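You operate a simulated robot arm through the tools that you are given. There is no shell and no other tool. Be economical: measure what you need, move in short steps, check, and stop when the job is done.

The job below is to be done with a simulated robot arm. You get a single attempt, and the scene is never put back.

## Task
Swing the blue arm to 45 and pin it there.
Fine: run the wing screw out and pull the red pin first, parking it in the black bush; pin back in the silver bush, wing screw in until amber or green.

It is judged by the outcome, as a careful person would: the job done as asked, and still so three seconds after it is handed in. It fails if anything else is knocked over, pushed out of place, dropped, spilled or broken.

## Robot
A 7-joint arm with a fingered hand, fixed in place. Base frame: the origin is at the foot of the arm, x ahead of it, y to its left, z up; the work surface is at about z = 0.85. Readings come in m, degrees, newtons and seconds.
Its first joint turns from -69.0 to 172.0 degrees. Payload 5 kg.
The TCP is the grasp point between the finger pads, 0.032 m short of the fingertips. In the tool frame z runs along the fingers and y along their closing line. The gripper opens to 0.16 m. The gripper's body begins 0.089 m behind the TCP. The gripper is a hand of 3 fingers: y runs from the thumb to the fingers, the wrist lies at [0, 0, -0.252] in the tool frame, and closing takes about 1.5 s.
Orientation is that of the tool frame in the base frame, as a unit quaternion [w, x, y, z]. With the fingers straight down and closing along the base's y, the tool's x points along the base's -x, its y along +y and its z along -z.

## Interface
- The arm moves only by the tool arm_command. Its argument "rows" is a list of rows, each an object (a shift or turn left out is 0, a gripper value left out holds the last) with "slide": the shift along the base's x, y, z in units of 300 mm (1.0 is 300 mm), a list of three; "rot": the turn, a rotation vector about the base's x, y, z in units of 60 degrees (1.0 is 60 degrees), a list of three. In form: [{"slide": [x, y, z], "rot": [ax, ay, az]}, ...]. A call has 1 to 8 rows; each row is the pose to reach, as a shift and turn from the pose commanded when the call began. "fingers" is the finger opening in m, from 0 to 0.16, set as the call begins (left out, the last holds). A call with a number of a shift or a turn outside -1 to 1 is refused whole. Each row takes 0.2 s and may step no farther than 0.05 m and 8.6 degrees from the row before; otherwise, or with a gripper value out of range, the whole call is refused. Where a pose cannot be reached the arm comes as near as it can. A force on the tool above 40 N (or 10 N above the force at the start of the call, whichever is more), or a blocked arm, ends the call early, and 0.2 s more pass. Each finger travels about 0.108 m/s and halts on what it meets, pressing with about 31 N; the grip force reading is that of the motor and also rises with nothing between the fingers. The clock runs only during rows and for 0.2 s after the last one: add rows that repeat a pose to give the fingers time. The reply holds the time, the measured pose of the TCP, the force on the tool along the base axes, the opening and the grip force, in the units named above and with some noise, with the torque about the TCP (base axes, N m) and any sound that the robot's microphone picked up, and new pictures: "pictures" is both (left out), scene, wrist or none.
- Cameras (640 x 400 px; columns grow to the right, rows downward): "scene" is fixed at [0.2206, -0.6506, 1.4502]; the picture's right is [0.70, -0.71, 0.00], its down [-0.30, -0.30, -0.91] and it looks along [0.65, 0.63, -0.42] (base axes); focal length 342 px, centre (320, 200). "wrist" rides on the gripper at [0.065, -0.004, -0.116] in the tool frame; the picture's right is [0.06, 1.00, 0.00], its down [-0.87, 0.05, -0.49] and it looks along [-0.49, 0.03, 0.87] (tool axes); focal length 261 px, centre (320, 200). There is no depth. A picture from a camera that has moved, and an enlarged one, comes with that camera's place and axes in the base frame and with its lens.
- raise_lower(by): slides the trunk up (or, below 0, down) by that many m; the arm rides with it, the base frame stays. It gives what a move gives, with no picture.
- curl_fingers(finger1, finger2, thumb_bend): sets how far each is bent, from 0 (flat) to 1 (curled in); at 0.3 the hand is open as for a grip, at 0.7 the pads meet at the TCP. One left out holds its place. A second passes; each finger stops where it meets its share of the squeeze, and holds until it gets a number again. A gripper value or a shape takes the hand back. It gives what a move gives, with no picture; readings hold the bend of each and the force on the fingers (four entries, about 0 where the hand has none), thumb and palm.
- grasp_type(shape): the hand has 3 fingers and takes this shape, open, in about a second: jaw (thumb against the fingers, like two jaws); tri (thumb and two fingers); tip (a fingertip pinch); poke (one finger out to press); point (the index stretched); flat (the hand flat); cup (the hand cupped); fist (a fist). The gripper value then closes the fingers along that shape, each until it touches; the sizes above hold for jaw. It gives what a move gives, with no picture.
- close_up(camera, box): a new picture of the part [left, top, right, bottom] of that camera's present view, enlarged. No time passes.
- finish_job(): hands the job in; it is judged then, once.

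Work in short steps. Places have to be worked out from the pictures, the camera data and where the tool is seen: move nearer, look again, correct. Check each grasp and each placing, and mend what went wrong. You have 120 turns and 200 pictures in all, those below and enlarged ones among them. Open the gripper and draw the arm clear of the work before you hand the job in, unless the task says otherwise; then end with one line.

The tools are called after ">>>" as a command line: name --argument value ..., lists and objects as JSON in quotes. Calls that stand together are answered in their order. arm_command: Moves the arm, as the interface text tells. Its arguments: {"type":"object","properties":{"rows":{"type":"array","items":{"type":"object","properties":{"slide":{"type":"array","items":{"type":"number"}},"rot":{"type":"array","items":{"type":"number"}}}}},"fingers":{"type":"number"},"pictures":{"type":"string","enum":["both","scene","wrist","none"]}},"required":["rows"]} The other tools are called the same way: raise_lower (by) slides the trunk up or down; grasp_type (shape) gives the hand a shape; curl_fingers (finger1, finger2, thumb_bend) moves the fingers one by one; close_up (camera, box) takes an enlarged picture of a part of a camera's view; finish_job () hands the job in.

At the start:

```text
time: 0.0
position: [0.6859, -0.1065, 1.1887]
orientation: [0.0, 0.0, 1.0, 0.0]
contact_force: [-0.3, -1.3, 0.4]
wrist_torque: [0.02, 0.01, 0.03]
opening: 0.1602
grip_force: 0.0
shape: jaw
bend: [0.3, 0.3, 0.3]
finger forces: [0.0, 0.1, 0.0, 0.0, 0.0, 0.1]
trunk travel left (down, up): [-0.7, 0.24]
```

scene: 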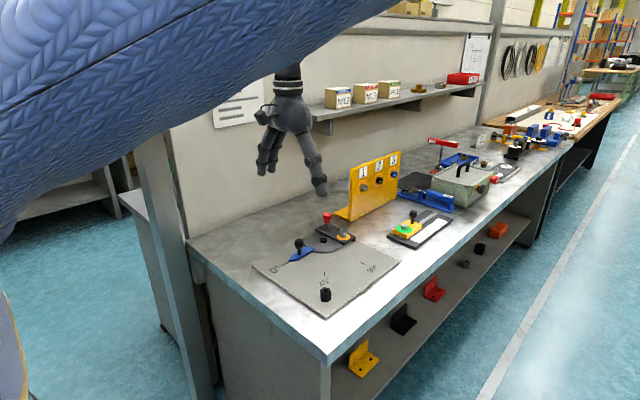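
wrist: 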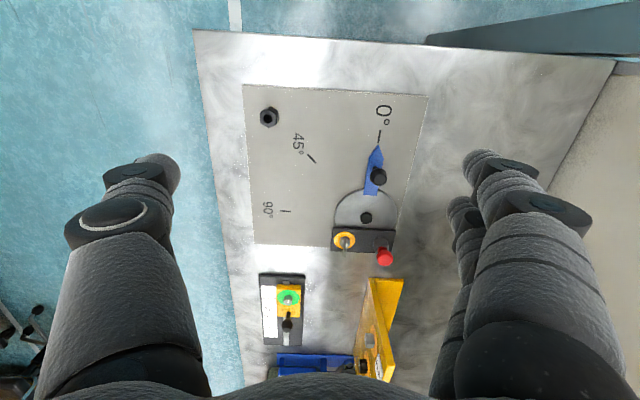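

I see the panel with a blue arm at 0°, and a block with a red item and a silver/yellow item. I'll enlarge both views to identify the parts.

>>> close_up --camera "wrist" --box '[230, 80, 440, 280]'

>>> close_up --camera "scene" --box '[240, 190, 480, 330]'

>>> close_up --camera "wrist" --box '[240, 220, 420, 390]'

```text
2.00 times, centred on (335, 180) of wrist
camera zoom: at [0.6211, -0.11, 1.3052], right [-0.06, 1.0, 0.0], down [0.87, 0.05, 0.49], along [0.49, 0.03, -0.87], focal length 521 px, centre (290, 240)
```

zoom: 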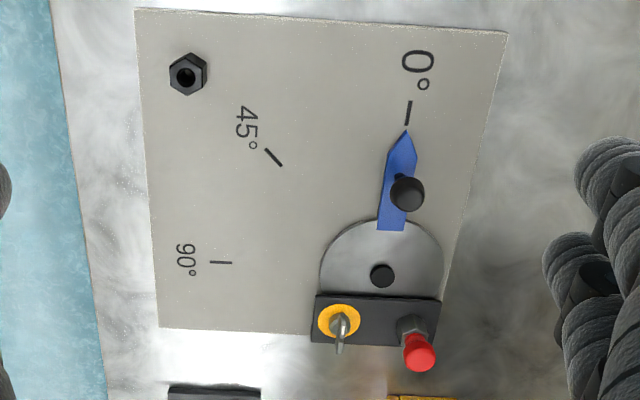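

```text
2.67 times, centred on (360, 260) of scene
camera zoom: at [0.2206, -0.6506, 1.4502], right [0.7, -0.71, 0.0], down [-0.3, -0.3, -0.91], along [0.65, 0.63, -0.42], focal length 913 px, centre (213, 40)
```

zoom: 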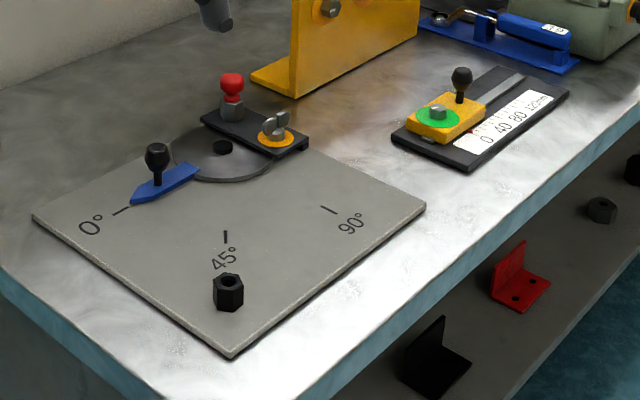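

```text
2.35 times, centred on (330, 305) of wrist
camera zoom: at [0.6211, -0.11, 1.3052], right [-0.06, 1.0, 0.0], down [0.87, 0.05, 0.49], along [0.49, 0.03, -0.87], focal length 613 px, centre (296, -47)
```

zoom: 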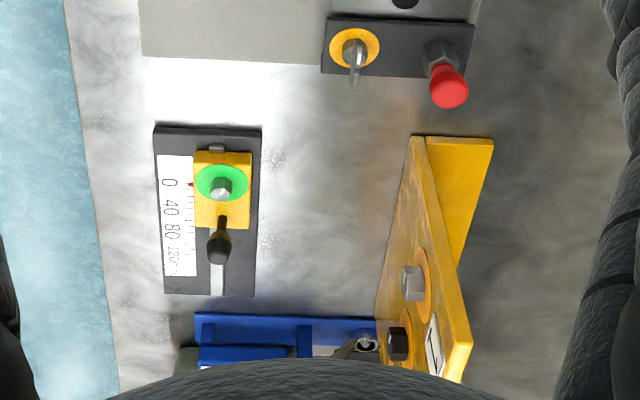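

The pieces work out to roughly: wing screw (0.950,-0.045), red pin in silver bush (0.954,0.033), pivot (0.90,0), arm knob (0.795,0), black bush (0.714,-0.186). I'll move nearer above the wing screw for a better look.

>>> arm_command --rows '[{"slide": [0.13, 0.045, -0.06]}, {"slide": [0.26, 0.09, -0.12]}, {"slide": [0.39, 0.135, -0.18]}, {"slide": [0.52, 0.18, -0.24]}, {"slide": [0.647, 0.222, -0.3]}]'

>>> close_up --camera "wrist" --box '[240, 120, 440, 245]'

```text
time: 1.2
position: [0.8798, -0.0388, 1.0984]
orientation: [-0.001, 0.001, 1.0, 0.001]
contact_force: [0.6, -0.2, 0.9]
wrist_torque: [-0.01, -0.02, -0.01]
opening: 0.1603
grip_force: 0.0
shape: jaw
bend: [0.3, 0.3, 0.3]
finger forces: [0.0, 0.0, 0.0, 0.0, 0.0, 0.1]
trunk travel left (down, up): [-0.7, 0.24]
camera wrist: at [0.8157, -0.0434, 1.2146], right [-0.06, 1.0, 0.0], down [0.87, 0.05, 0.49], along [0.49, 0.03, -0.87], focal length 261 px, centre (320, 200)
```

scene: 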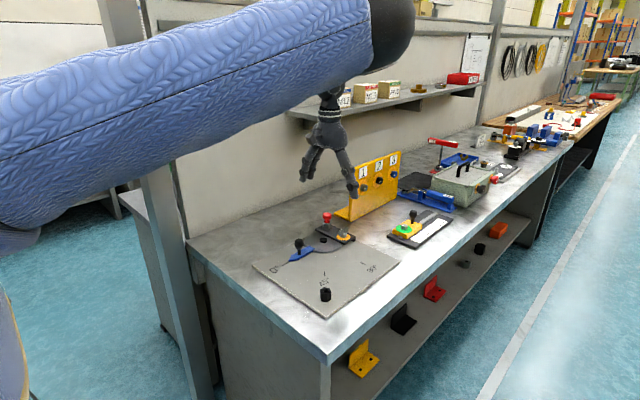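
wrist: 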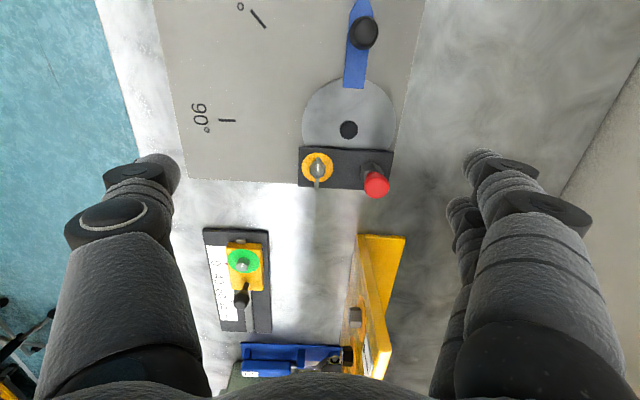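

```text
3.20 times, centred on (340, 182) of wrist
camera zoom: at [0.8157, -0.0434, 1.2146], right [-0.06, 1.0, 0.0], down [0.87, 0.05, 0.49], along [0.49, 0.03, -0.87], focal length 834 px, centre (256, 256)
```

zoom: 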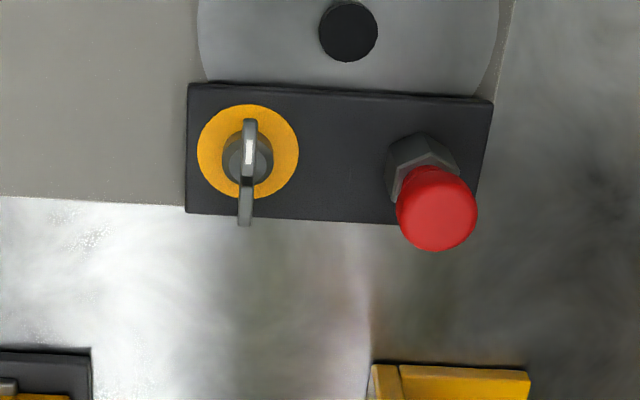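

The wings lie along x, centred at about (0.952,-0.0385) with their tops near z 0.905, so the present closing line suits them. I'll go above with the fingers partly closed so they miss the red pin.

>>> arm_command --rows '[{"slide": [0.08, 0, -0.1]}, {"slide": [0.16, 0, -0.2]}, {"slide": [0.24, 0, -0.327]}, {"slide": [0.24, 0, -0.327]}]' --fingers 0.06

>>> close_up --camera "scene" --box '[270, 150, 430, 260]'

```text
time: 2.2
position: [0.9519, -0.0401, 1.0019]
orientation: [0.002, 0.0, 1.0, 0.0]
contact_force: [-0.4, 0.7, 0.2]
wrist_torque: [0.02, -0.02, 0.0]
opening: 0.0605
grip_force: 0.1
shape: jaw
bend: [0.73, 0.73, 0.7]
finger forces: [0.0, 0.0, 0.0, 0.1, 0.1, 0.0]
trunk travel left (down, up): [-0.7, 0.24]
camera wrist: at [0.8865, -0.0439, 1.1189], right [-0.06, 1.0, 0.0], down [0.87, 0.05, 0.49], along [0.49, 0.03, -0.87], focal length 261 px, centre (320, 200)
```

scene: 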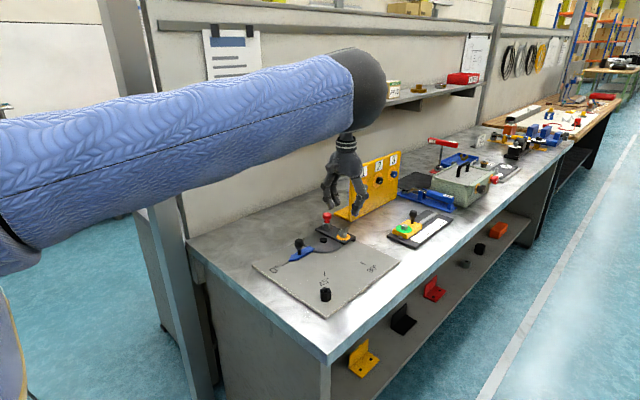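
wrist: 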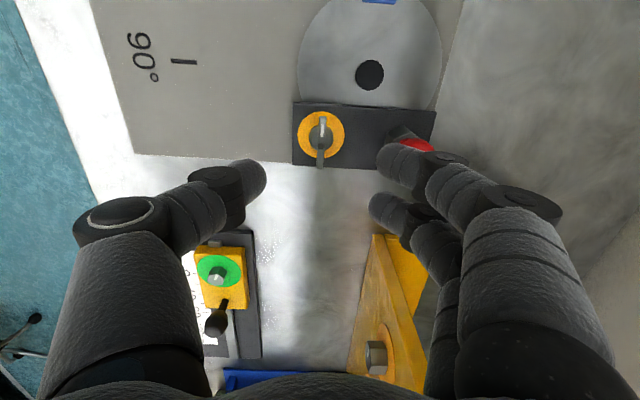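

```text
3.64 times, centred on (350, 205) of scene
camera zoom: at [0.2206, -0.6506, 1.4502], right [0.7, -0.71, 0.0], down [-0.3, -0.3, -0.91], along [0.65, 0.63, -0.42], focal length 1245 px, centre (211, 182)
```

zoom: 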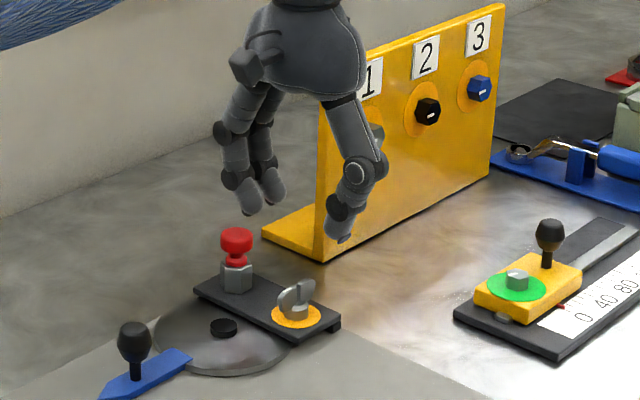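

The fingers sit at x≈0.939 and 0.970, straddling the pin, and may crowd its head. I'll close them here, well clear above, to see the knuckle outline of a narrow grip.

>>> arm_command --rows '[{"slide": [0, 0, 0]}, {"slide": [0, 0, 0]}, {"slide": [0, 0, 0]}]' --fingers 0.02 --pictures "wrist"

>>> close_up --camera "scene" --box '[290, 120, 410, 250]'

```text
time: 3.0
position: [0.9516, -0.0393, 1.0]
orientation: [0.0, 0.0, 1.0, 0.0]
contact_force: [0.4, -0.2, 0.5]
wrist_torque: [0.02, -0.01, 0.04]
opening: 0.0207
grip_force: 0.1
shape: jaw
bend: [0.72, 0.72, 0.7]
finger forces: [0.0, 0.0, 0.0, 0.0, 0.0, 0.1]
trunk travel left (down, up): [-0.7, 0.24]
camera wrist: at [0.8876, -0.0438, 1.1178], right [-0.06, 1.0, 0.0], down [0.87, 0.05, 0.49], along [0.49, 0.03, -0.87], focal length 261 px, centre (320, 200)
```

wrist: 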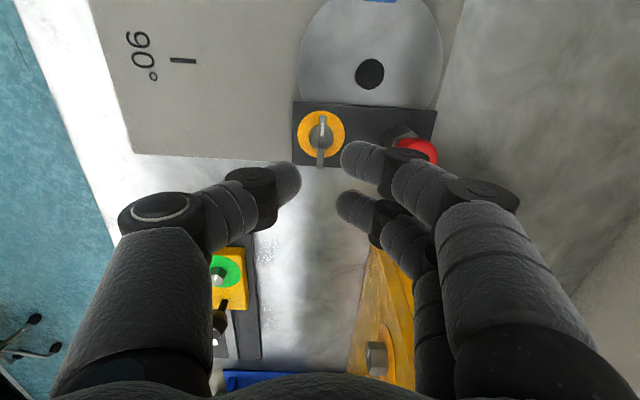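

```text
3.08 times, centred on (350, 185) of scene
camera zoom: at [0.2206, -0.6506, 1.4502], right [0.7, -0.71, 0.0], down [-0.3, -0.3, -0.91], along [0.65, 0.63, -0.42], focal length 1053 px, centre (228, 246)
```

zoom: 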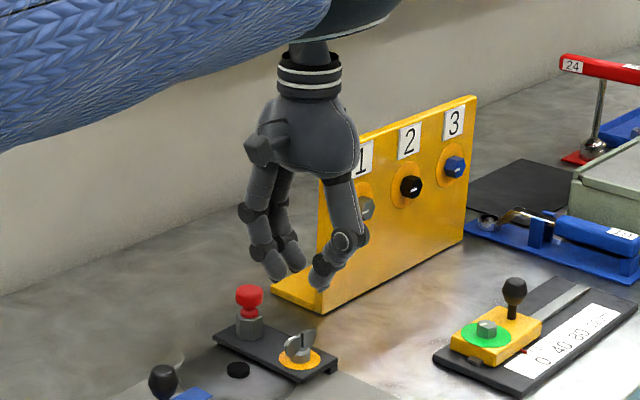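

With a narrow grip the outer knuckle should pass about 5–10 mm from the red head. I'll lean the hand 10° toward -y for clearance and come down part way to look.

>>> arm_command --rows '[{"slide": [0, -0.005, -0.05], "rot": [0.085, 0, 0]}, {"slide": [0, -0.01, -0.1], "rot": [0.167, 0, 0]}, {"slide": [0, -0.01, -0.18], "rot": [0.167, 0, 0]}]' --fingers 0.024 --pictures "wrist"

>>> close_up --camera "wrist" --box '[220, 60, 460, 210]'

>>> close_up --camera "scene" --box '[300, 150, 380, 250]'

```text
time: 3.8
position: [0.953, -0.0443, 0.9477]
orientation: [0.0, 0.0, 0.996, 0.088]
contact_force: [-0.2, -0.2, -0.2]
wrist_torque: [0.01, 0.0, -0.01]
opening: 0.024
grip_force: 0.0
shape: jaw
bend: [0.72, 0.72, 0.7]
finger forces: [0.0, 0.1, 0.0, 0.1, 0.0, 0.1]
trunk travel left (down, up): [-0.7, 0.24]
camera wrist: at [0.8881, -0.0683, 1.0604], right [-0.06, 0.98, 0.17], down [0.87, -0.03, 0.49], along [0.49, 0.18, -0.85], focal length 261 px, centre (320, 200)
```

wrist: 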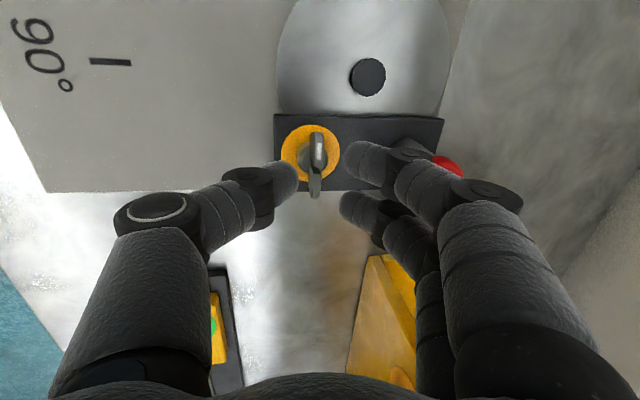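

```text
2.67 times, centred on (340, 135) of wrist
camera zoom: at [0.8881, -0.0683, 1.0604], right [-0.06, 0.98, 0.17], down [0.87, -0.03, 0.49], along [0.49, 0.18, -0.85], focal length 695 px, centre (267, 373)
```

zoom: 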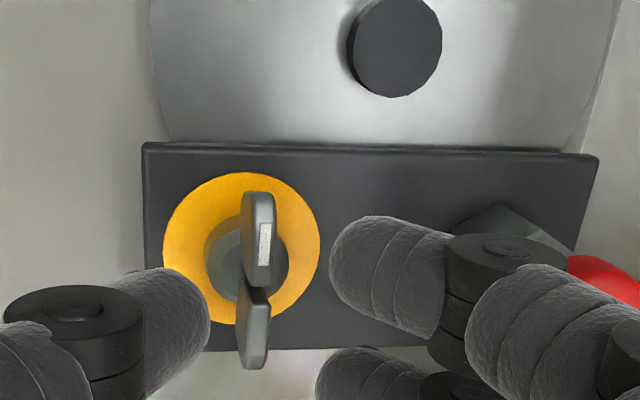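

```text
4.00 times, centred on (340, 200) of scene
camera zoom: at [0.2206, -0.6506, 1.4502], right [0.7, -0.71, 0.0], down [-0.3, -0.3, -0.91], along [0.65, 0.63, -0.42], focal length 1369 px, centre (240, 200)
```

zoom: 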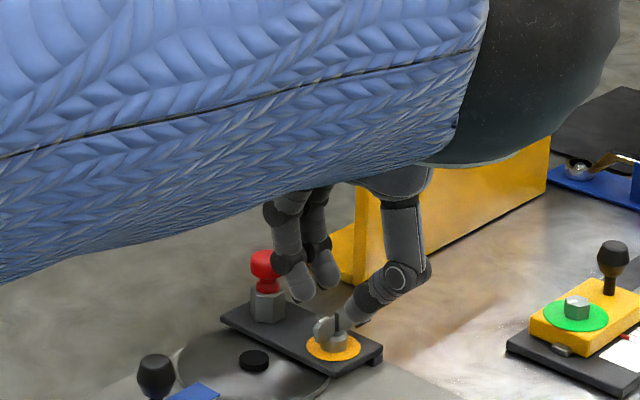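

The wing measures (0.951,-0.0385), midway between thumb and fingers. I'll descend to TCP z≈0.915 in small steps.

>>> arm_command --rows '[{"slide": [-0.003, 0, -0.04]}, {"slide": [-0.003, 0, -0.08]}, {"slide": [-0.003, 0, -0.11]}]' --pictures "wrist"

>>> close_up --camera "scene" --box '[300, 180, 380, 250]'

```text
time: 4.6
position: [0.9515, -0.0417, 0.914]
orientation: [0.001, 0.001, 0.996, 0.087]
contact_force: [1.2, -2.1, 6.7]
wrist_torque: [-0.21, -0.07, 0.03]
opening: 0.0242
grip_force: 0.1
shape: jaw
bend: [0.72, 0.72, 0.7]
finger forces: [0.0, 0.0, 0.0, 0.0, 6.3, 0.0]
trunk travel left (down, up): [-0.7, 0.24]
camera wrist: at [0.8874, -0.0667, 1.0283], right [-0.06, 0.98, 0.17], down [0.87, -0.03, 0.49], along [0.49, 0.18, -0.85], focal length 261 px, centre (320, 200)
```

wrist: 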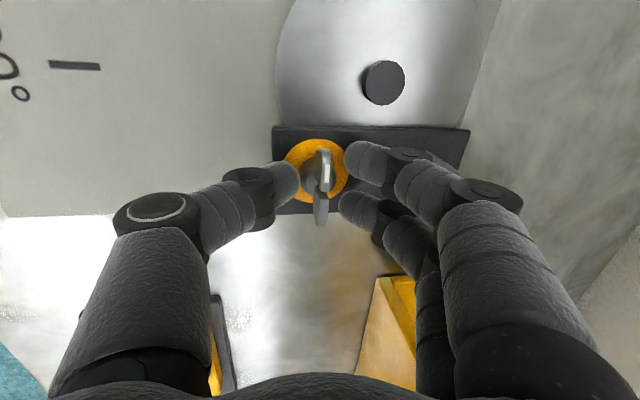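

```text
5.71 times, centred on (340, 215) of scene
camera zoom: at [0.2206, -0.6506, 1.4502], right [0.7, -0.71, 0.0], down [-0.3, -0.3, -0.91], along [0.65, 0.63, -0.42], focal length 1956 px, centre (206, 114)
```

zoom: 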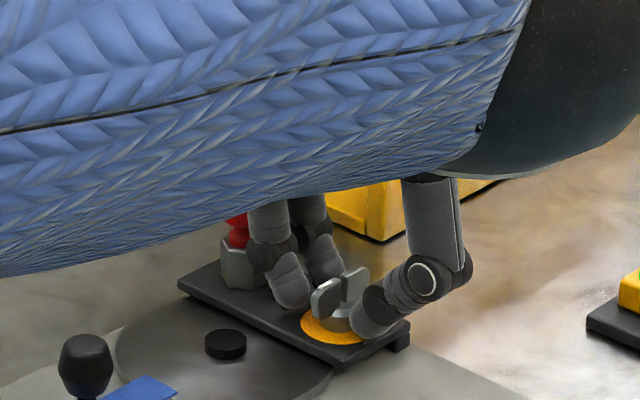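

The thumb tip touches the block (6 N). I'll lift 3 mm and close on the wings.

>>> arm_command --rows '[{"slide": [0, 0, 0.012]}, {"slide": [0, 0, 0.012]}]' --pictures "none"

>>> arm_command --rows '[{"slide": [0, 0, 0]}, {"slide": [0, 0, 0]}]' --fingers 0.0 --pictures "wrist"

```text
time: 5.2
position: [0.9504, -0.042, 0.9159]
orientation: [0.001, 0.0, 0.996, 0.087]
contact_force: [-0.1, 0.0, 0.5]
wrist_torque: [-0.02, -0.04, 0.0]
opening: 0.0237
grip_force: 0.0
shape: jaw
bend: [0.72, 0.72, 0.7]
finger forces: [0.0, 0.0, 0.0, 0.0, 0.0, 0.0]
trunk travel left (down, up): [-0.7, 0.24]
```

```text
time: 5.8
position: [0.9517, -0.0412, 0.914]
orientation: [0.0, -0.001, 0.996, 0.087]
contact_force: [-1.5, 0.2, -1.0]
wrist_torque: [-0.2, 0.02, -0.01]
opening: 0.0083
grip_force: 31.1
shape: jaw
bend: [0.7, 0.7, 0.7]
finger forces: [13.4, 14.1, 0.0, 0.0, 24.3, 0.0]
trunk travel left (down, up): [-0.7, 0.24]
camera wrist: at [0.8869, -0.0662, 1.0305], right [-0.06, 0.98, 0.17], down [0.87, -0.03, 0.49], along [0.49, 0.18, -0.85], focal length 261 px, centre (320, 200)
```

wrist: 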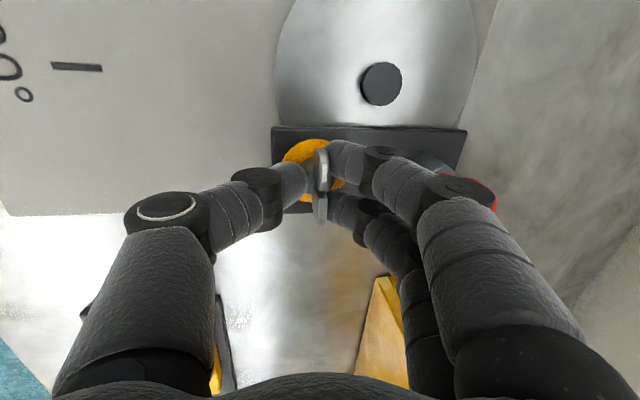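

Firm grip on the wings with all three digits. I'll turn counter-clockwise 30° as a first test.

>>> arm_command --rows '[{"slide": [0.001, 0, 0], "rot": [0, 0, 0.125]}, {"slide": [0.003, 0, 0.001], "rot": [0, 0, 0.25]}, {"slide": [0.004, 0.001, 0.001], "rot": [0, 0, 0.375]}, {"slide": [0.005, 0.001, 0.002], "rot": [0, 0, 0.5]}]' --pictures "wrist"

>>> close_up --camera "wrist" --box '[220, 60, 460, 240]'

```text
time: 6.8
position: [0.953, -0.0419, 0.9182]
orientation: [-0.023, -0.258, 0.962, 0.084]
contact_force: [2.3, -3.7, -1.5]
wrist_torque: [-0.25, -0.18, 0.02]
opening: 0.0082
grip_force: 30.9
shape: jaw
bend: [0.7, 0.7, 0.7]
finger forces: [13.1, 13.8, 0.0, 0.0, 27.7, 0.0]
trunk travel left (down, up): [-0.7, 0.24]
camera wrist: at [0.9093, -0.0958, 1.0317], right [-0.55, 0.82, 0.17], down [0.77, 0.41, 0.49], along [0.33, 0.4, -0.85], focal length 261 px, centre (320, 200)
```

wrist: 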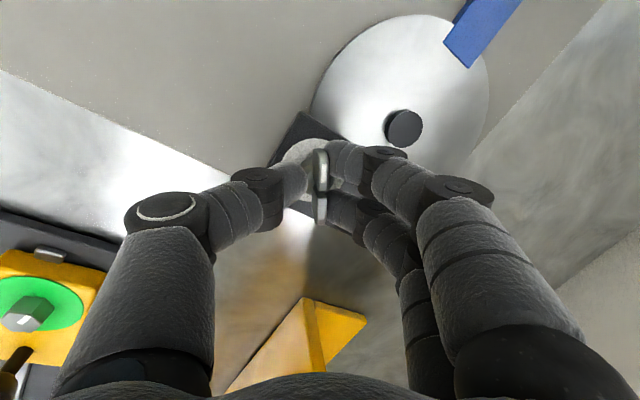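

```text
2.22 times, centred on (340, 150) of wrist
camera zoom: at [0.9093, -0.0958, 1.0317], right [-0.55, 0.82, 0.17], down [0.77, 0.41, 0.49], along [0.33, 0.4, -0.85], focal length 579 px, centre (276, 311)
```

zoom: 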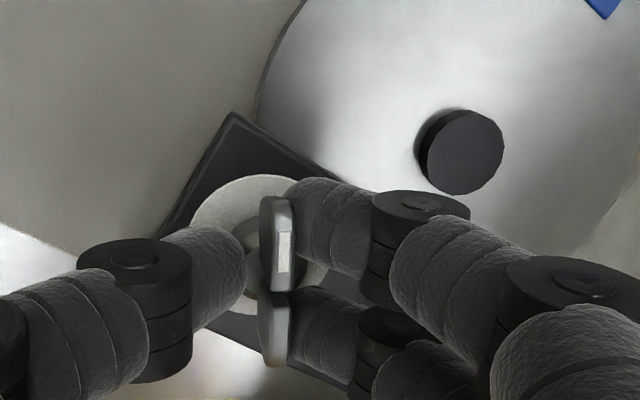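

The ring went from amber to white, so the screw is loosening. I'll run it out further, watching the force.

>>> arm_command --rows '[{"slide": [0.001, 0, 0], "rot": [0, 0, 0.125]}, {"slide": [0.002, 0.001, 0.001], "rot": [0, 0, 0.25]}, {"slide": [0.003, 0.002, 0.001], "rot": [0, 0, 0.375]}, {"slide": [0.004, 0.003, 0.001], "rot": [0, 0, 0.5]}, {"slide": [0.004, 0.004, 0.002], "rot": [0, 0, 0.625]}, {"slide": [0.004, 0.005, 0.002], "rot": [0, 0, 0.75]}, {"slide": [0.005, 0.006, 0.003], "rot": [0, 0, 0.875]}, {"slide": [0.005, 0.007, 0.003], "rot": [0, 0, 1.0]}]' --pictures "wrist"

>>> close_up --camera "wrist" --box '[220, 60, 460, 240]'

```text
time: 8.6
position: [0.9537, -0.0408, 0.9191]
orientation: [0.062, 0.705, -0.704, -0.061]
contact_force: [16.0, -5.7, 10.7]
wrist_torque: [-0.09, -0.72, -0.12]
opening: 0.0084
grip_force: 30.8
shape: jaw
bend: [0.7, 0.7, 0.7]
finger forces: [11.7, 12.5, 0.0, 0.0, 42.8, 0.0]
trunk travel left (down, up): [-0.7, 0.24]
camera wrist: at [0.9794, -0.1057, 1.0329], right [-0.98, -0.06, 0.17], down [0.03, 0.87, 0.49], along [-0.18, 0.49, -0.85], focal length 261 px, centre (320, 200)
```

wrist: 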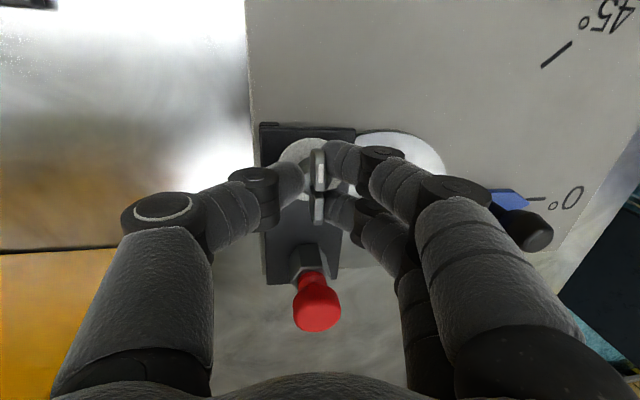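

```text
2.22 times, centred on (340, 150) of wrist
camera zoom: at [0.9794, -0.1057, 1.0329], right [-0.98, -0.06, 0.17], down [0.03, 0.87, 0.49], along [-0.18, 0.49, -0.85], focal length 579 px, centre (276, 311)
```

zoom: 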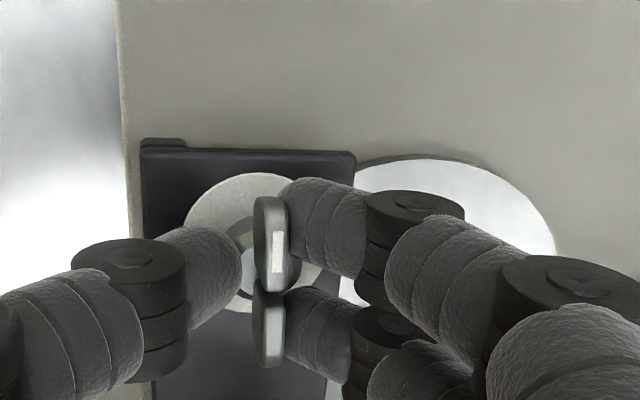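

The ring is white all the way and no stop has been felt. I'll run it out another 60°, shifting slightly to ease the side load.

>>> arm_command --rows '[{"slide": [0.004, 0.001, 0.003], "rot": [0, 0, 0.125]}, {"slide": [0.004, 0.002, 0.004], "rot": [0, 0, 0.25]}, {"slide": [0.003, 0.003, 0.004], "rot": [0, 0, 0.375]}, {"slide": [0.002, 0.004, 0.005], "rot": [0, 0, 0.5]}, {"slide": [0.001, 0.006, 0.005], "rot": [0, 0, 0.625]}, {"slide": [0, 0.007, 0.006], "rot": [0, 0, 0.75]}, {"slide": [0, 0.008, 0.006], "rot": [0, 0, 0.875]}, {"slide": [-0.001, 0.008, 0.006], "rot": [0, 0, 1.0]}]' --pictures "wrist"

>>> close_up --camera "wrist" --box '[220, 60, 460, 240]'

```text
time: 10.4
position: [0.9545, -0.0377, 0.9191]
orientation: [0.084, 0.962, -0.257, -0.023]
contact_force: [30.1, -7.5, 15.4]
wrist_torque: [0.18, -0.78, -0.01]
opening: 0.0088
grip_force: 31.1
shape: jaw
bend: [0.7, 0.7, 0.7]
finger forces: [14.2, 16.1, 0.0, 0.1, 42.7, 0.1]
trunk travel left (down, up): [-0.7, 0.24]
camera wrist: at [1.0239, -0.049, 1.0347], right [-0.44, -0.88, 0.17], down [-0.74, 0.46, 0.49], along [-0.52, 0.09, -0.85], focal length 261 px, centre (320, 200)
```

wrist: 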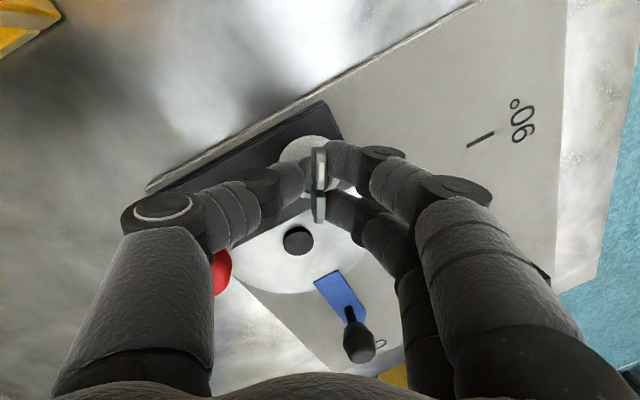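

```text
2.22 times, centred on (340, 150) of wrist
camera zoom: at [1.0239, -0.049, 1.0347], right [-0.44, -0.88, 0.17], down [-0.74, 0.46, 0.49], along [-0.52, 0.09, -0.85], focal length 579 px, centre (276, 311)
```

zoom: 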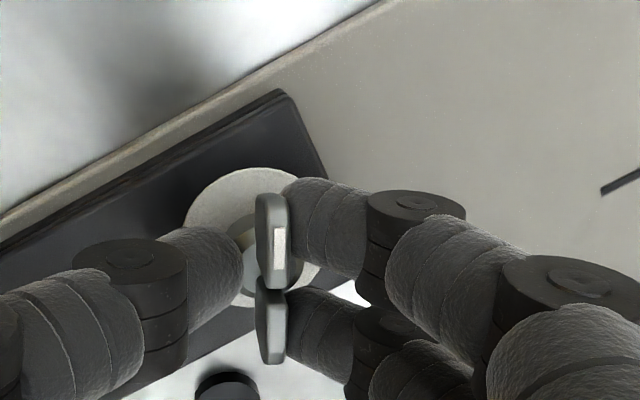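

Side force of 30 N, and the thumb knuckle is close to the red pin here. The screw is 150° out with a white ring, so I'll release with the hand biased away from the pin, then lift.

>>> arm_command --rows '[{"slide": [-0.003, -0.012, 0]}, {"slide": [-0.005, -0.02, 0.003]}, {"slide": [-0.005, -0.02, 0.08]}, {"slide": [-0.005, -0.02, 0.2]}, {"slide": [-0.005, -0.02, 0.33]}]' --fingers 0.022 --pictures "wrist"

>>> close_up --camera "scene" --box '[290, 190, 390, 260]'

```text
time: 11.6
position: [0.9497, -0.0433, 1.0196]
orientation: [0.085, 0.962, -0.257, -0.023]
contact_force: [-0.5, -0.4, -0.2]
wrist_torque: [-0.03, -0.06, 0.0]
opening: 0.022
grip_force: 0.0
shape: jaw
bend: [0.72, 0.72, 0.7]
finger forces: [0.0, 0.1, 0.0, 0.1, 0.1, 0.0]
trunk travel left (down, up): [-0.7, 0.24]
camera wrist: at [1.0191, -0.0554, 1.1348], right [-0.44, -0.88, 0.17], down [-0.74, 0.46, 0.49], along [-0.52, 0.09, -0.85], focal length 261 px, centre (320, 200)
```

wrist: 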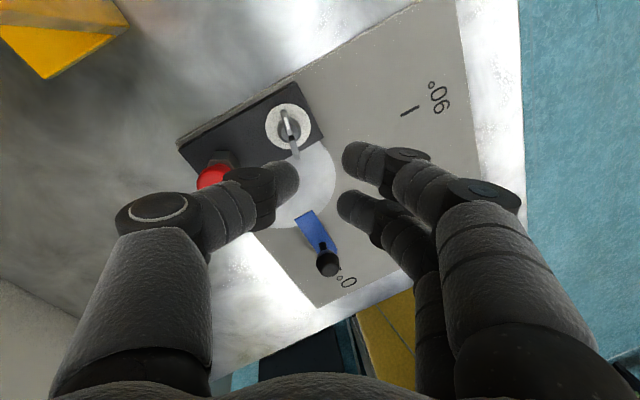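

```text
5.71 times, centred on (340, 225) of scene
camera zoom: at [0.2206, -0.6506, 1.4502], right [0.7, -0.71, 0.0], down [-0.3, -0.3, -0.91], along [0.65, 0.63, -0.42], focal length 1956 px, centre (206, 57)
```

zoom: 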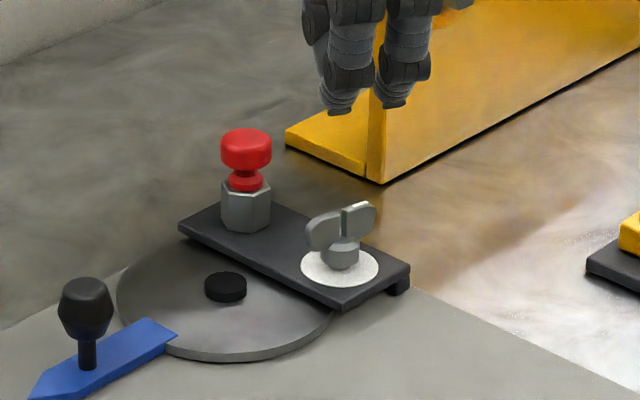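

The ring is white and everything is undisturbed. I'll turn the hand back 60° so that it closes along x, and move over the red pin.

>>> arm_command --rows '[{"slide": [0, 0.03, 0], "rot": [0, 0, -0.125]}, {"slide": [0, 0.06, 0], "rot": [0, 0, -0.25]}, {"slide": [0, 0.1, 0], "rot": [0, 0, -0.375]}, {"slide": [0, 0.14, 0], "rot": [0, 0, -0.5]}, {"slide": [0.01, 0.18, 0], "rot": [0, 0, -0.625]}, {"slide": [0.01, 0.22, 0], "rot": [0, 0, -0.75]}, {"slide": [0.014, 0.25, 0], "rot": [0, 0, -0.875]}, {"slide": [0.014, 0.267, 0], "rot": [0, 0, -1.0]}]' --fingers 0.06 --pictures "none"

>>> arm_command --rows '[{"rot": [0, -0.083, 0]}, {"rot": [0, -0.167, 0]}, {"rot": [0, -0.167, 0]}]' --pictures "wrist"

>>> close_up --camera "wrist" --box '[200, 60, 440, 240]'

>>> close_up --camera "scene" --box '[280, 160, 400, 260]'

```text
time: 13.4
position: [0.9554, 0.0378, 1.0182]
orientation: [-0.061, -0.704, 0.705, 0.062]
contact_force: [0.5, 0.2, -1.2]
wrist_torque: [0.05, 0.01, 0.0]
opening: 0.0596
grip_force: 0.1
shape: jaw
bend: [0.73, 0.73, 0.7]
finger forces: [0.0, 0.0, 0.0, 0.0, 0.1, 0.0]
trunk travel left (down, up): [-0.7, 0.24]
```

```text
time: 14.2
position: [0.9563, 0.0372, 1.0201]
orientation: [0.0, -0.706, 0.708, 0.0]
contact_force: [0.0, 0.6, 0.3]
wrist_torque: [0.0, 0.0, -0.02]
opening: 0.0597
grip_force: 0.1
shape: jaw
bend: [0.73, 0.73, 0.7]
finger forces: [0.0, 0.1, 0.0, 0.2, 0.1, 0.0]
trunk travel left (down, up): [-0.7, 0.24]
camera wrist: at [0.9609, -0.0281, 1.1357], right [-1.0, -0.06, 0.0], down [-0.05, 0.87, 0.49], along [-0.03, 0.49, -0.87], focal length 261 px, centre (320, 200)
```

wrist: 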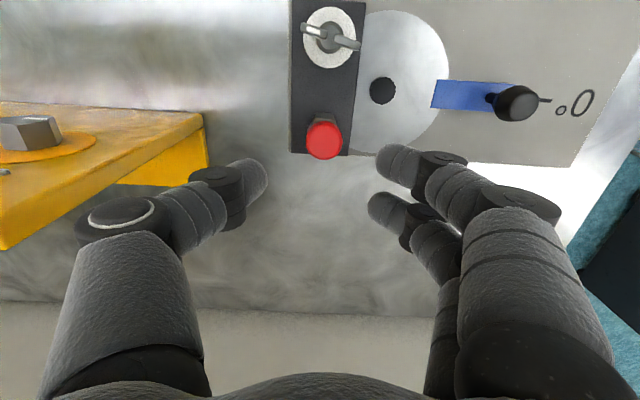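

```text
2.22 times, centred on (320, 150) of wrist
camera zoom: at [0.9609, -0.0281, 1.1357], right [-1.0, -0.06, 0.0], down [-0.05, 0.87, 0.49], along [-0.03, 0.49, -0.87], focal length 579 px, centre (320, 311)
```

zoom: 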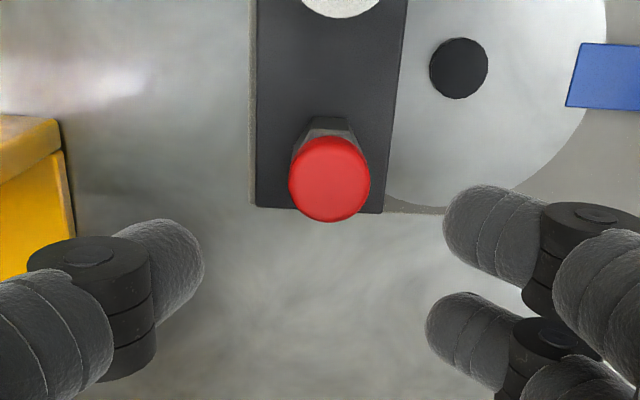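

```text
4.00 times, centred on (340, 210) of scene
camera zoom: at [0.2206, -0.6506, 1.4502], right [0.7, -0.71, 0.0], down [-0.3, -0.3, -0.91], along [0.65, 0.63, -0.42], focal length 1369 px, centre (240, 160)
```

zoom: 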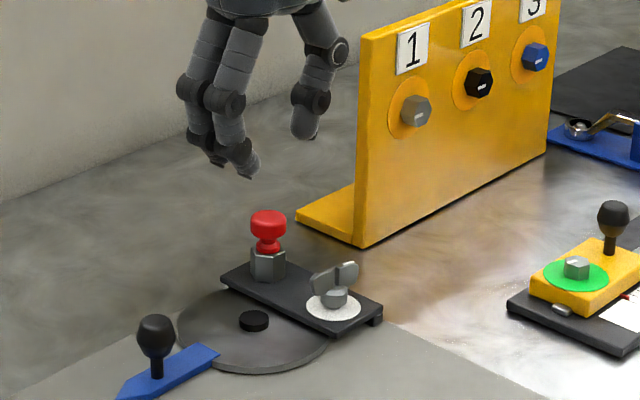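

The red head is at about (0.954,0.033), centre z≈0.922, with room to the bracket. I'll descend around it with the fingers open 0.06.

>>> arm_command --rows '[{"slide": [-0.007, -0.014, -0.1]}, {"slide": [-0.007, -0.014, -0.2]}, {"slide": [-0.007, -0.014, -0.293]}]' --pictures "wrist"

>>> close_up --camera "scene" --box '[280, 180, 400, 260]'

```text
time: 15.0
position: [0.9543, 0.0328, 0.9325]
orientation: [0.001, -0.707, 0.708, 0.001]
contact_force: [-0.1, -0.2, 0.3]
wrist_torque: [0.0, 0.03, 0.01]
opening: 0.0597
grip_force: 0.0
shape: jaw
bend: [0.73, 0.73, 0.7]
finger forces: [0.0, 0.0, 0.0, 0.0, 0.0, 0.1]
trunk travel left (down, up): [-0.7, 0.24]
camera wrist: at [0.9584, -0.0325, 1.0481], right [-1.0, -0.06, 0.0], down [-0.05, 0.87, 0.49], along [-0.03, 0.49, -0.87], focal length 261 px, centre (320, 200)
```

wrist: 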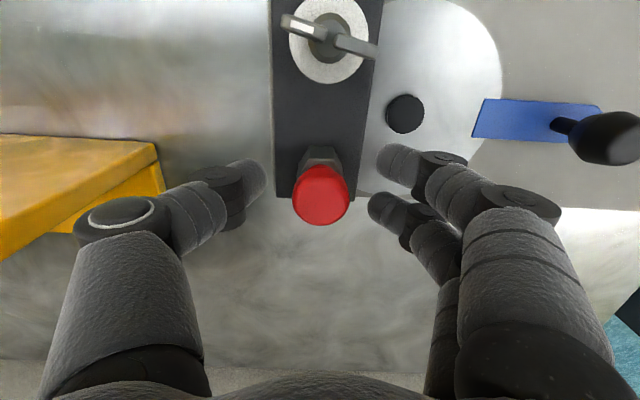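

```text
5.00 times, centred on (340, 220) of scene
camera zoom: at [0.2206, -0.6506, 1.4502], right [0.7, -0.71, 0.0], down [-0.3, -0.3, -0.91], along [0.65, 0.63, -0.42], focal length 1712 px, centre (220, 100)
```

zoom: 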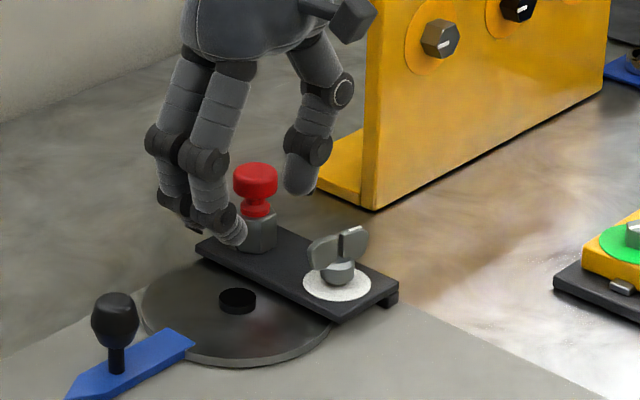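

Head sits centred between thumb and fingers. I'll close on it.

>>> arm_command --rows '[{"slide": [0, 0, 0.005]}, {"slide": [0, 0, 0.005]}, {"slide": [0, 0, 0.005]}]' --fingers 0.0 --pictures "wrist"

>>> close_up --camera "scene" --box '[280, 180, 400, 260]'

```text
time: 15.8
position: [0.953, 0.0334, 0.9325]
orientation: [-0.001, -0.707, 0.707, 0.0]
contact_force: [-4.5, -0.2, -3.2]
wrist_torque: [0.06, 0.15, -0.05]
opening: 0.0113
grip_force: 31.1
shape: jaw
bend: [0.71, 0.71, 0.72]
finger forces: [15.2, 17.3, 0.0, 0.1, 24.5, 0.0]
trunk travel left (down, up): [-0.7, 0.24]
camera wrist: at [0.9577, -0.0321, 1.0499], right [-1.0, -0.06, 0.0], down [-0.05, 0.87, 0.49], along [-0.03, 0.49, -0.87], focal length 261 px, centre (320, 200)
```

wrist: 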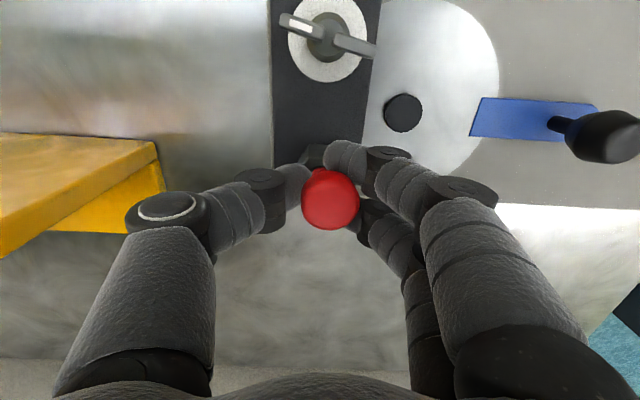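

```text
5.00 times, centred on (340, 220) of scene
camera zoom: at [0.2206, -0.6506, 1.4502], right [0.7, -0.71, 0.0], down [-0.3, -0.3, -0.91], along [0.65, 0.63, -0.42], focal length 1712 px, centre (220, 100)
```

zoom: 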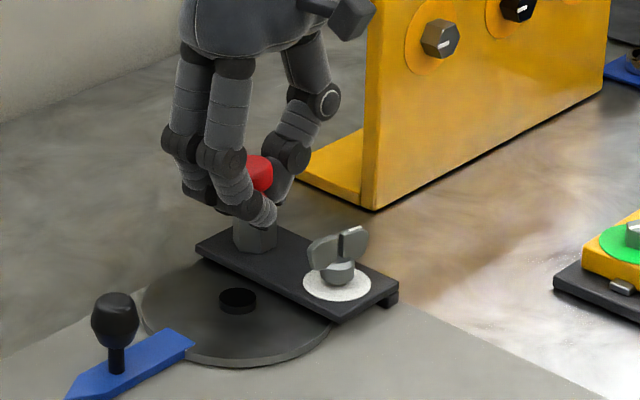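

The fingers closed under the head around the neck (0.011 m), a good hook for pulling. I'll lift in small steps.

>>> arm_command --rows '[{"slide": [0, 0, 0.03]}, {"slide": [0, 0, 0.06]}, {"slide": [0, 0, 0.1]}, {"slide": [0, 0, 0.15]}, {"slide": [0, 0, 0.2]}]' --pictures "wrist"

>>> close_up --camera "scene" --box '[280, 170, 400, 250]'

```text
time: 17.0
position: [0.9545, 0.0321, 0.9946]
orientation: [0.0, -0.707, 0.707, 0.001]
contact_force: [-0.1, -0.5, -1.3]
wrist_torque: [-0.03, -0.04, -0.01]
opening: 0.011
grip_force: 31.2
shape: jaw
bend: [0.71, 0.71, 0.72]
finger forces: [12.9, 15.4, 0.0, 0.0, 27.6, 0.1]
trunk travel left (down, up): [-0.7, 0.24]
camera wrist: at [0.9592, -0.0327, 1.1114], right [-1.0, -0.06, 0.0], down [-0.05, 0.87, 0.49], along [-0.03, 0.49, -0.87], focal length 261 px, centre (320, 200)
```

wrist: 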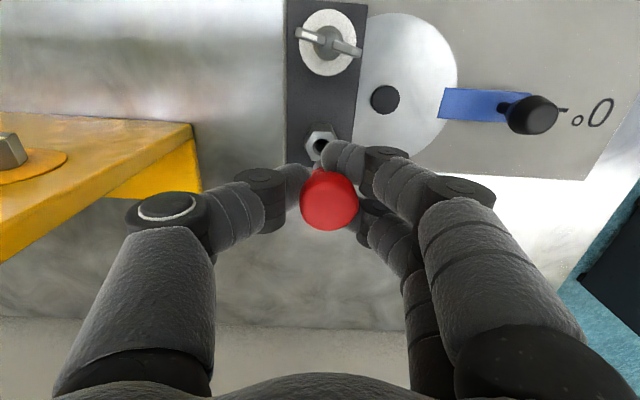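

```text
5.00 times, centred on (340, 210) of scene
camera zoom: at [0.2206, -0.6506, 1.4502], right [0.7, -0.71, 0.0], down [-0.3, -0.3, -0.91], along [0.65, 0.63, -0.42], focal length 1712 px, centre (220, 150)
```

zoom: 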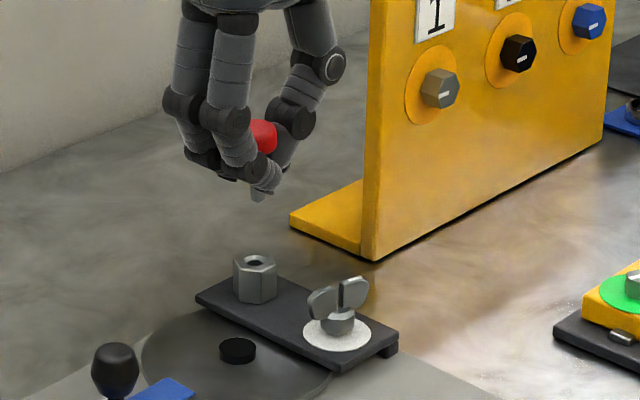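

The pin is out. The silver hole shows at about pixel (320,146) when directly under the pin, which is a useful reference. I'll carry the pin to the black bush, estimated at (0.716,-0.187).

>>> arm_command --rows '[{"slide": [-0.1136, -0.1043, 0.02]}, {"slide": [-0.2272, -0.2086, 0.02]}, {"slide": [-0.3408, -0.3129, 0.02]}, {"slide": [-0.4544, -0.4172, 0.02]}, {"slide": [-0.568, -0.5215, 0.01]}, {"slide": [-0.6816, -0.6258, 0]}, {"slide": [-0.795, -0.73, 0]}, {"slide": [-0.795, -0.73, 0]}]' --pictures "both"

>>> close_up --camera "wrist" --box '[220, 60, 440, 240]'

>>> close_up --camera "scene" --box '[270, 210, 370, 310]'

```text
time: 18.8
position: [0.7171, -0.1865, 0.9924]
orientation: [0.001, 0.707, -0.707, 0.0]
contact_force: [0.0, -0.4, -0.8]
wrist_torque: [-0.04, 0.0, -0.01]
opening: 0.0111
grip_force: 30.8
shape: jaw
bend: [0.71, 0.71, 0.72]
finger forces: [13.2, 15.5, 0.0, 0.1, 28.2, 0.1]
trunk travel left (down, up): [-0.7, 0.24]
camera wrist: at [0.7216, -0.2523, 1.1095], right [-1.0, -0.06, 0.0], down [-0.05, 0.87, 0.49], along [-0.03, 0.49, -0.87], focal length 261 px, centre (320, 200)
```

scene: 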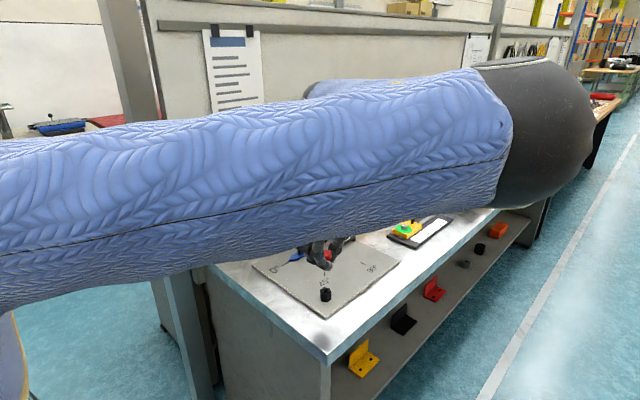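
wrist: 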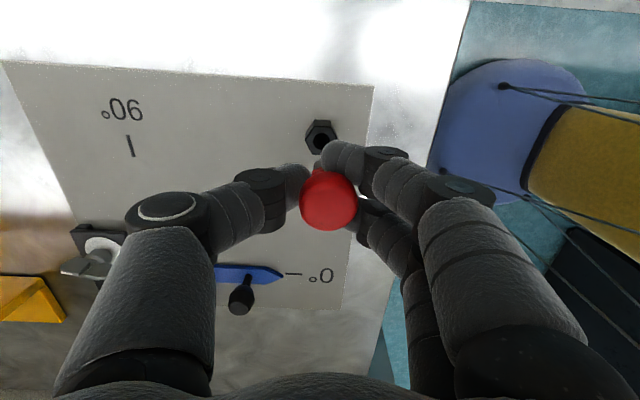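

```text
2.22 times, centred on (330, 150) of wrist
camera zoom: at [0.7216, -0.2523, 1.1095], right [-1.0, -0.06, 0.0], down [-0.05, 0.87, 0.49], along [-0.03, 0.49, -0.87], focal length 579 px, centre (298, 311)
```

zoom: 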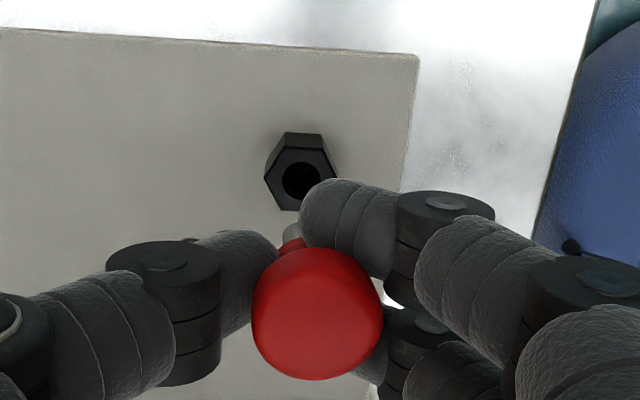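

```text
4.00 times, centred on (320, 260) of scene
camera zoom: at [0.2206, -0.6506, 1.4502], right [0.7, -0.71, 0.0], down [-0.3, -0.3, -0.91], along [0.65, 0.63, -0.42], focal length 1369 px, centre (320, -40)
```

zoom: 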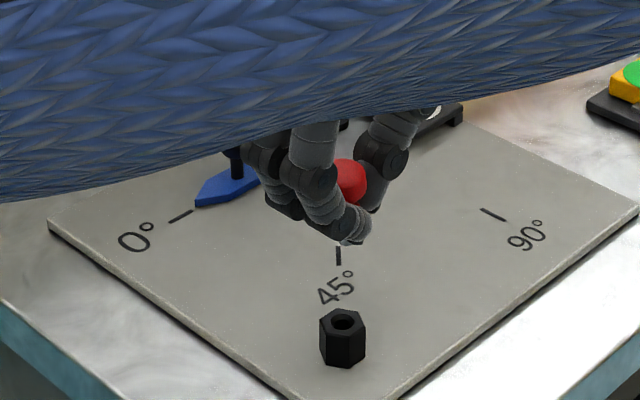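

The black hole works out at about (0.716,-0.1855), top z ≈0.885–0.89. I'll correct by 2 mm and lower until the pin tip is just above it, then look.

>>> arm_command --rows '[{"slide": [-0.006, 0.003, -0.05]}, {"slide": [-0.006, 0.003, -0.11]}, {"slide": [-0.006, 0.003, -0.165]}]' --pictures "none"

>>> close_up --camera "wrist" --box '[250, 100, 400, 220]'

>>> close_up --camera "scene" --box '[295, 240, 365, 310]'

```text
time: 19.6
position: [0.715, -0.1862, 0.9423]
orientation: [0.0, -0.706, 0.708, 0.0]
contact_force: [-0.1, -0.7, -0.6]
wrist_torque: [-0.01, -0.01, 0.03]
opening: 0.0112
grip_force: 30.8
shape: jaw
bend: [0.71, 0.71, 0.72]
finger forces: [13.1, 15.7, 0.0, 0.1, 28.3, 0.0]
trunk travel left (down, up): [-0.7, 0.24]
```

```text
3.33 times, centred on (325, 160) of wrist
camera zoom: at [0.7198, -0.2512, 1.0598], right [-1.0, -0.06, 0.0], down [-0.05, 0.87, 0.49], along [-0.03, 0.49, -0.87], focal length 869 px, centre (303, 333)
```

zoom: 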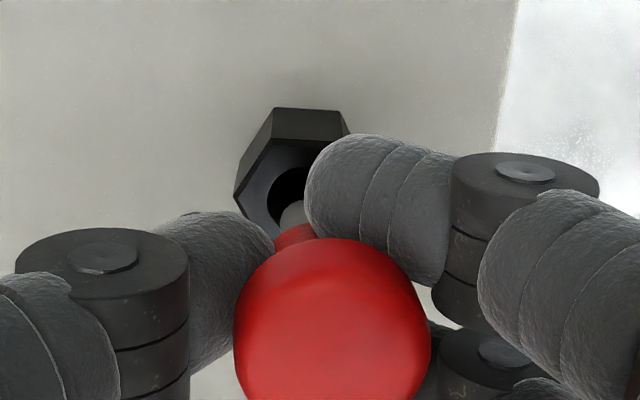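

```text
5.71 times, centred on (330, 275) of scene
camera zoom: at [0.2206, -0.6506, 1.4502], right [0.7, -0.71, 0.0], down [-0.3, -0.3, -0.91], along [0.65, 0.63, -0.42], focal length 1956 px, centre (263, -229)
```

zoom: 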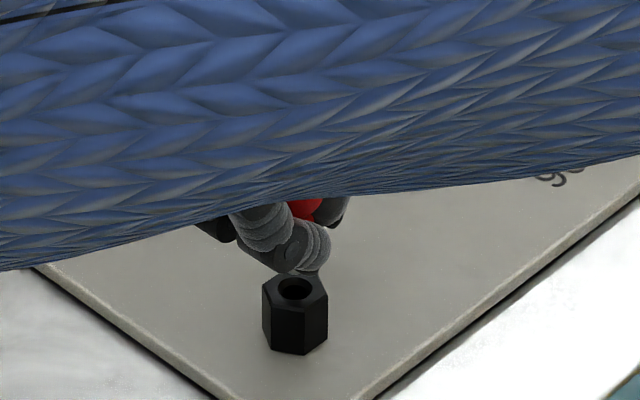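

I need a sharper look at the pin tip against the hole.

>>> close_up --camera "wrist" --box '[300, 130, 345, 165]'

>>> close_up --camera "scene" --box '[315, 265, 350, 305]'

```text
11.43 times, centred on (322, 148) of wrist
camera zoom: at [0.7198, -0.2512, 1.0598], right [-1.0, -0.06, 0.0], down [-0.05, 0.87, 0.49], along [-0.03, 0.49, -0.87], focal length 2979 px, centre (291, 800)
```

zoom: 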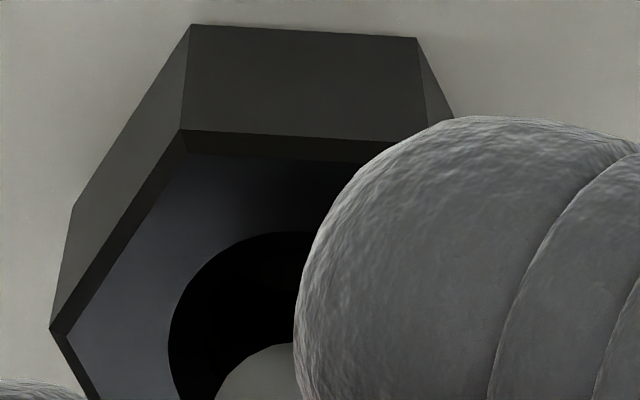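

```text
10.00 times, centred on (332, 285) of scene
camera zoom: at [0.2206, -0.6506, 1.4502], right [0.7, -0.71, 0.0], down [-0.3, -0.3, -0.91], along [0.65, 0.63, -0.42], focal length 3423 px, centre (195, -650)
```

zoom: 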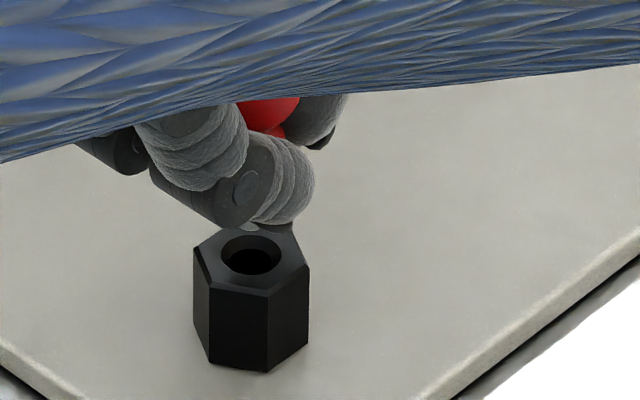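

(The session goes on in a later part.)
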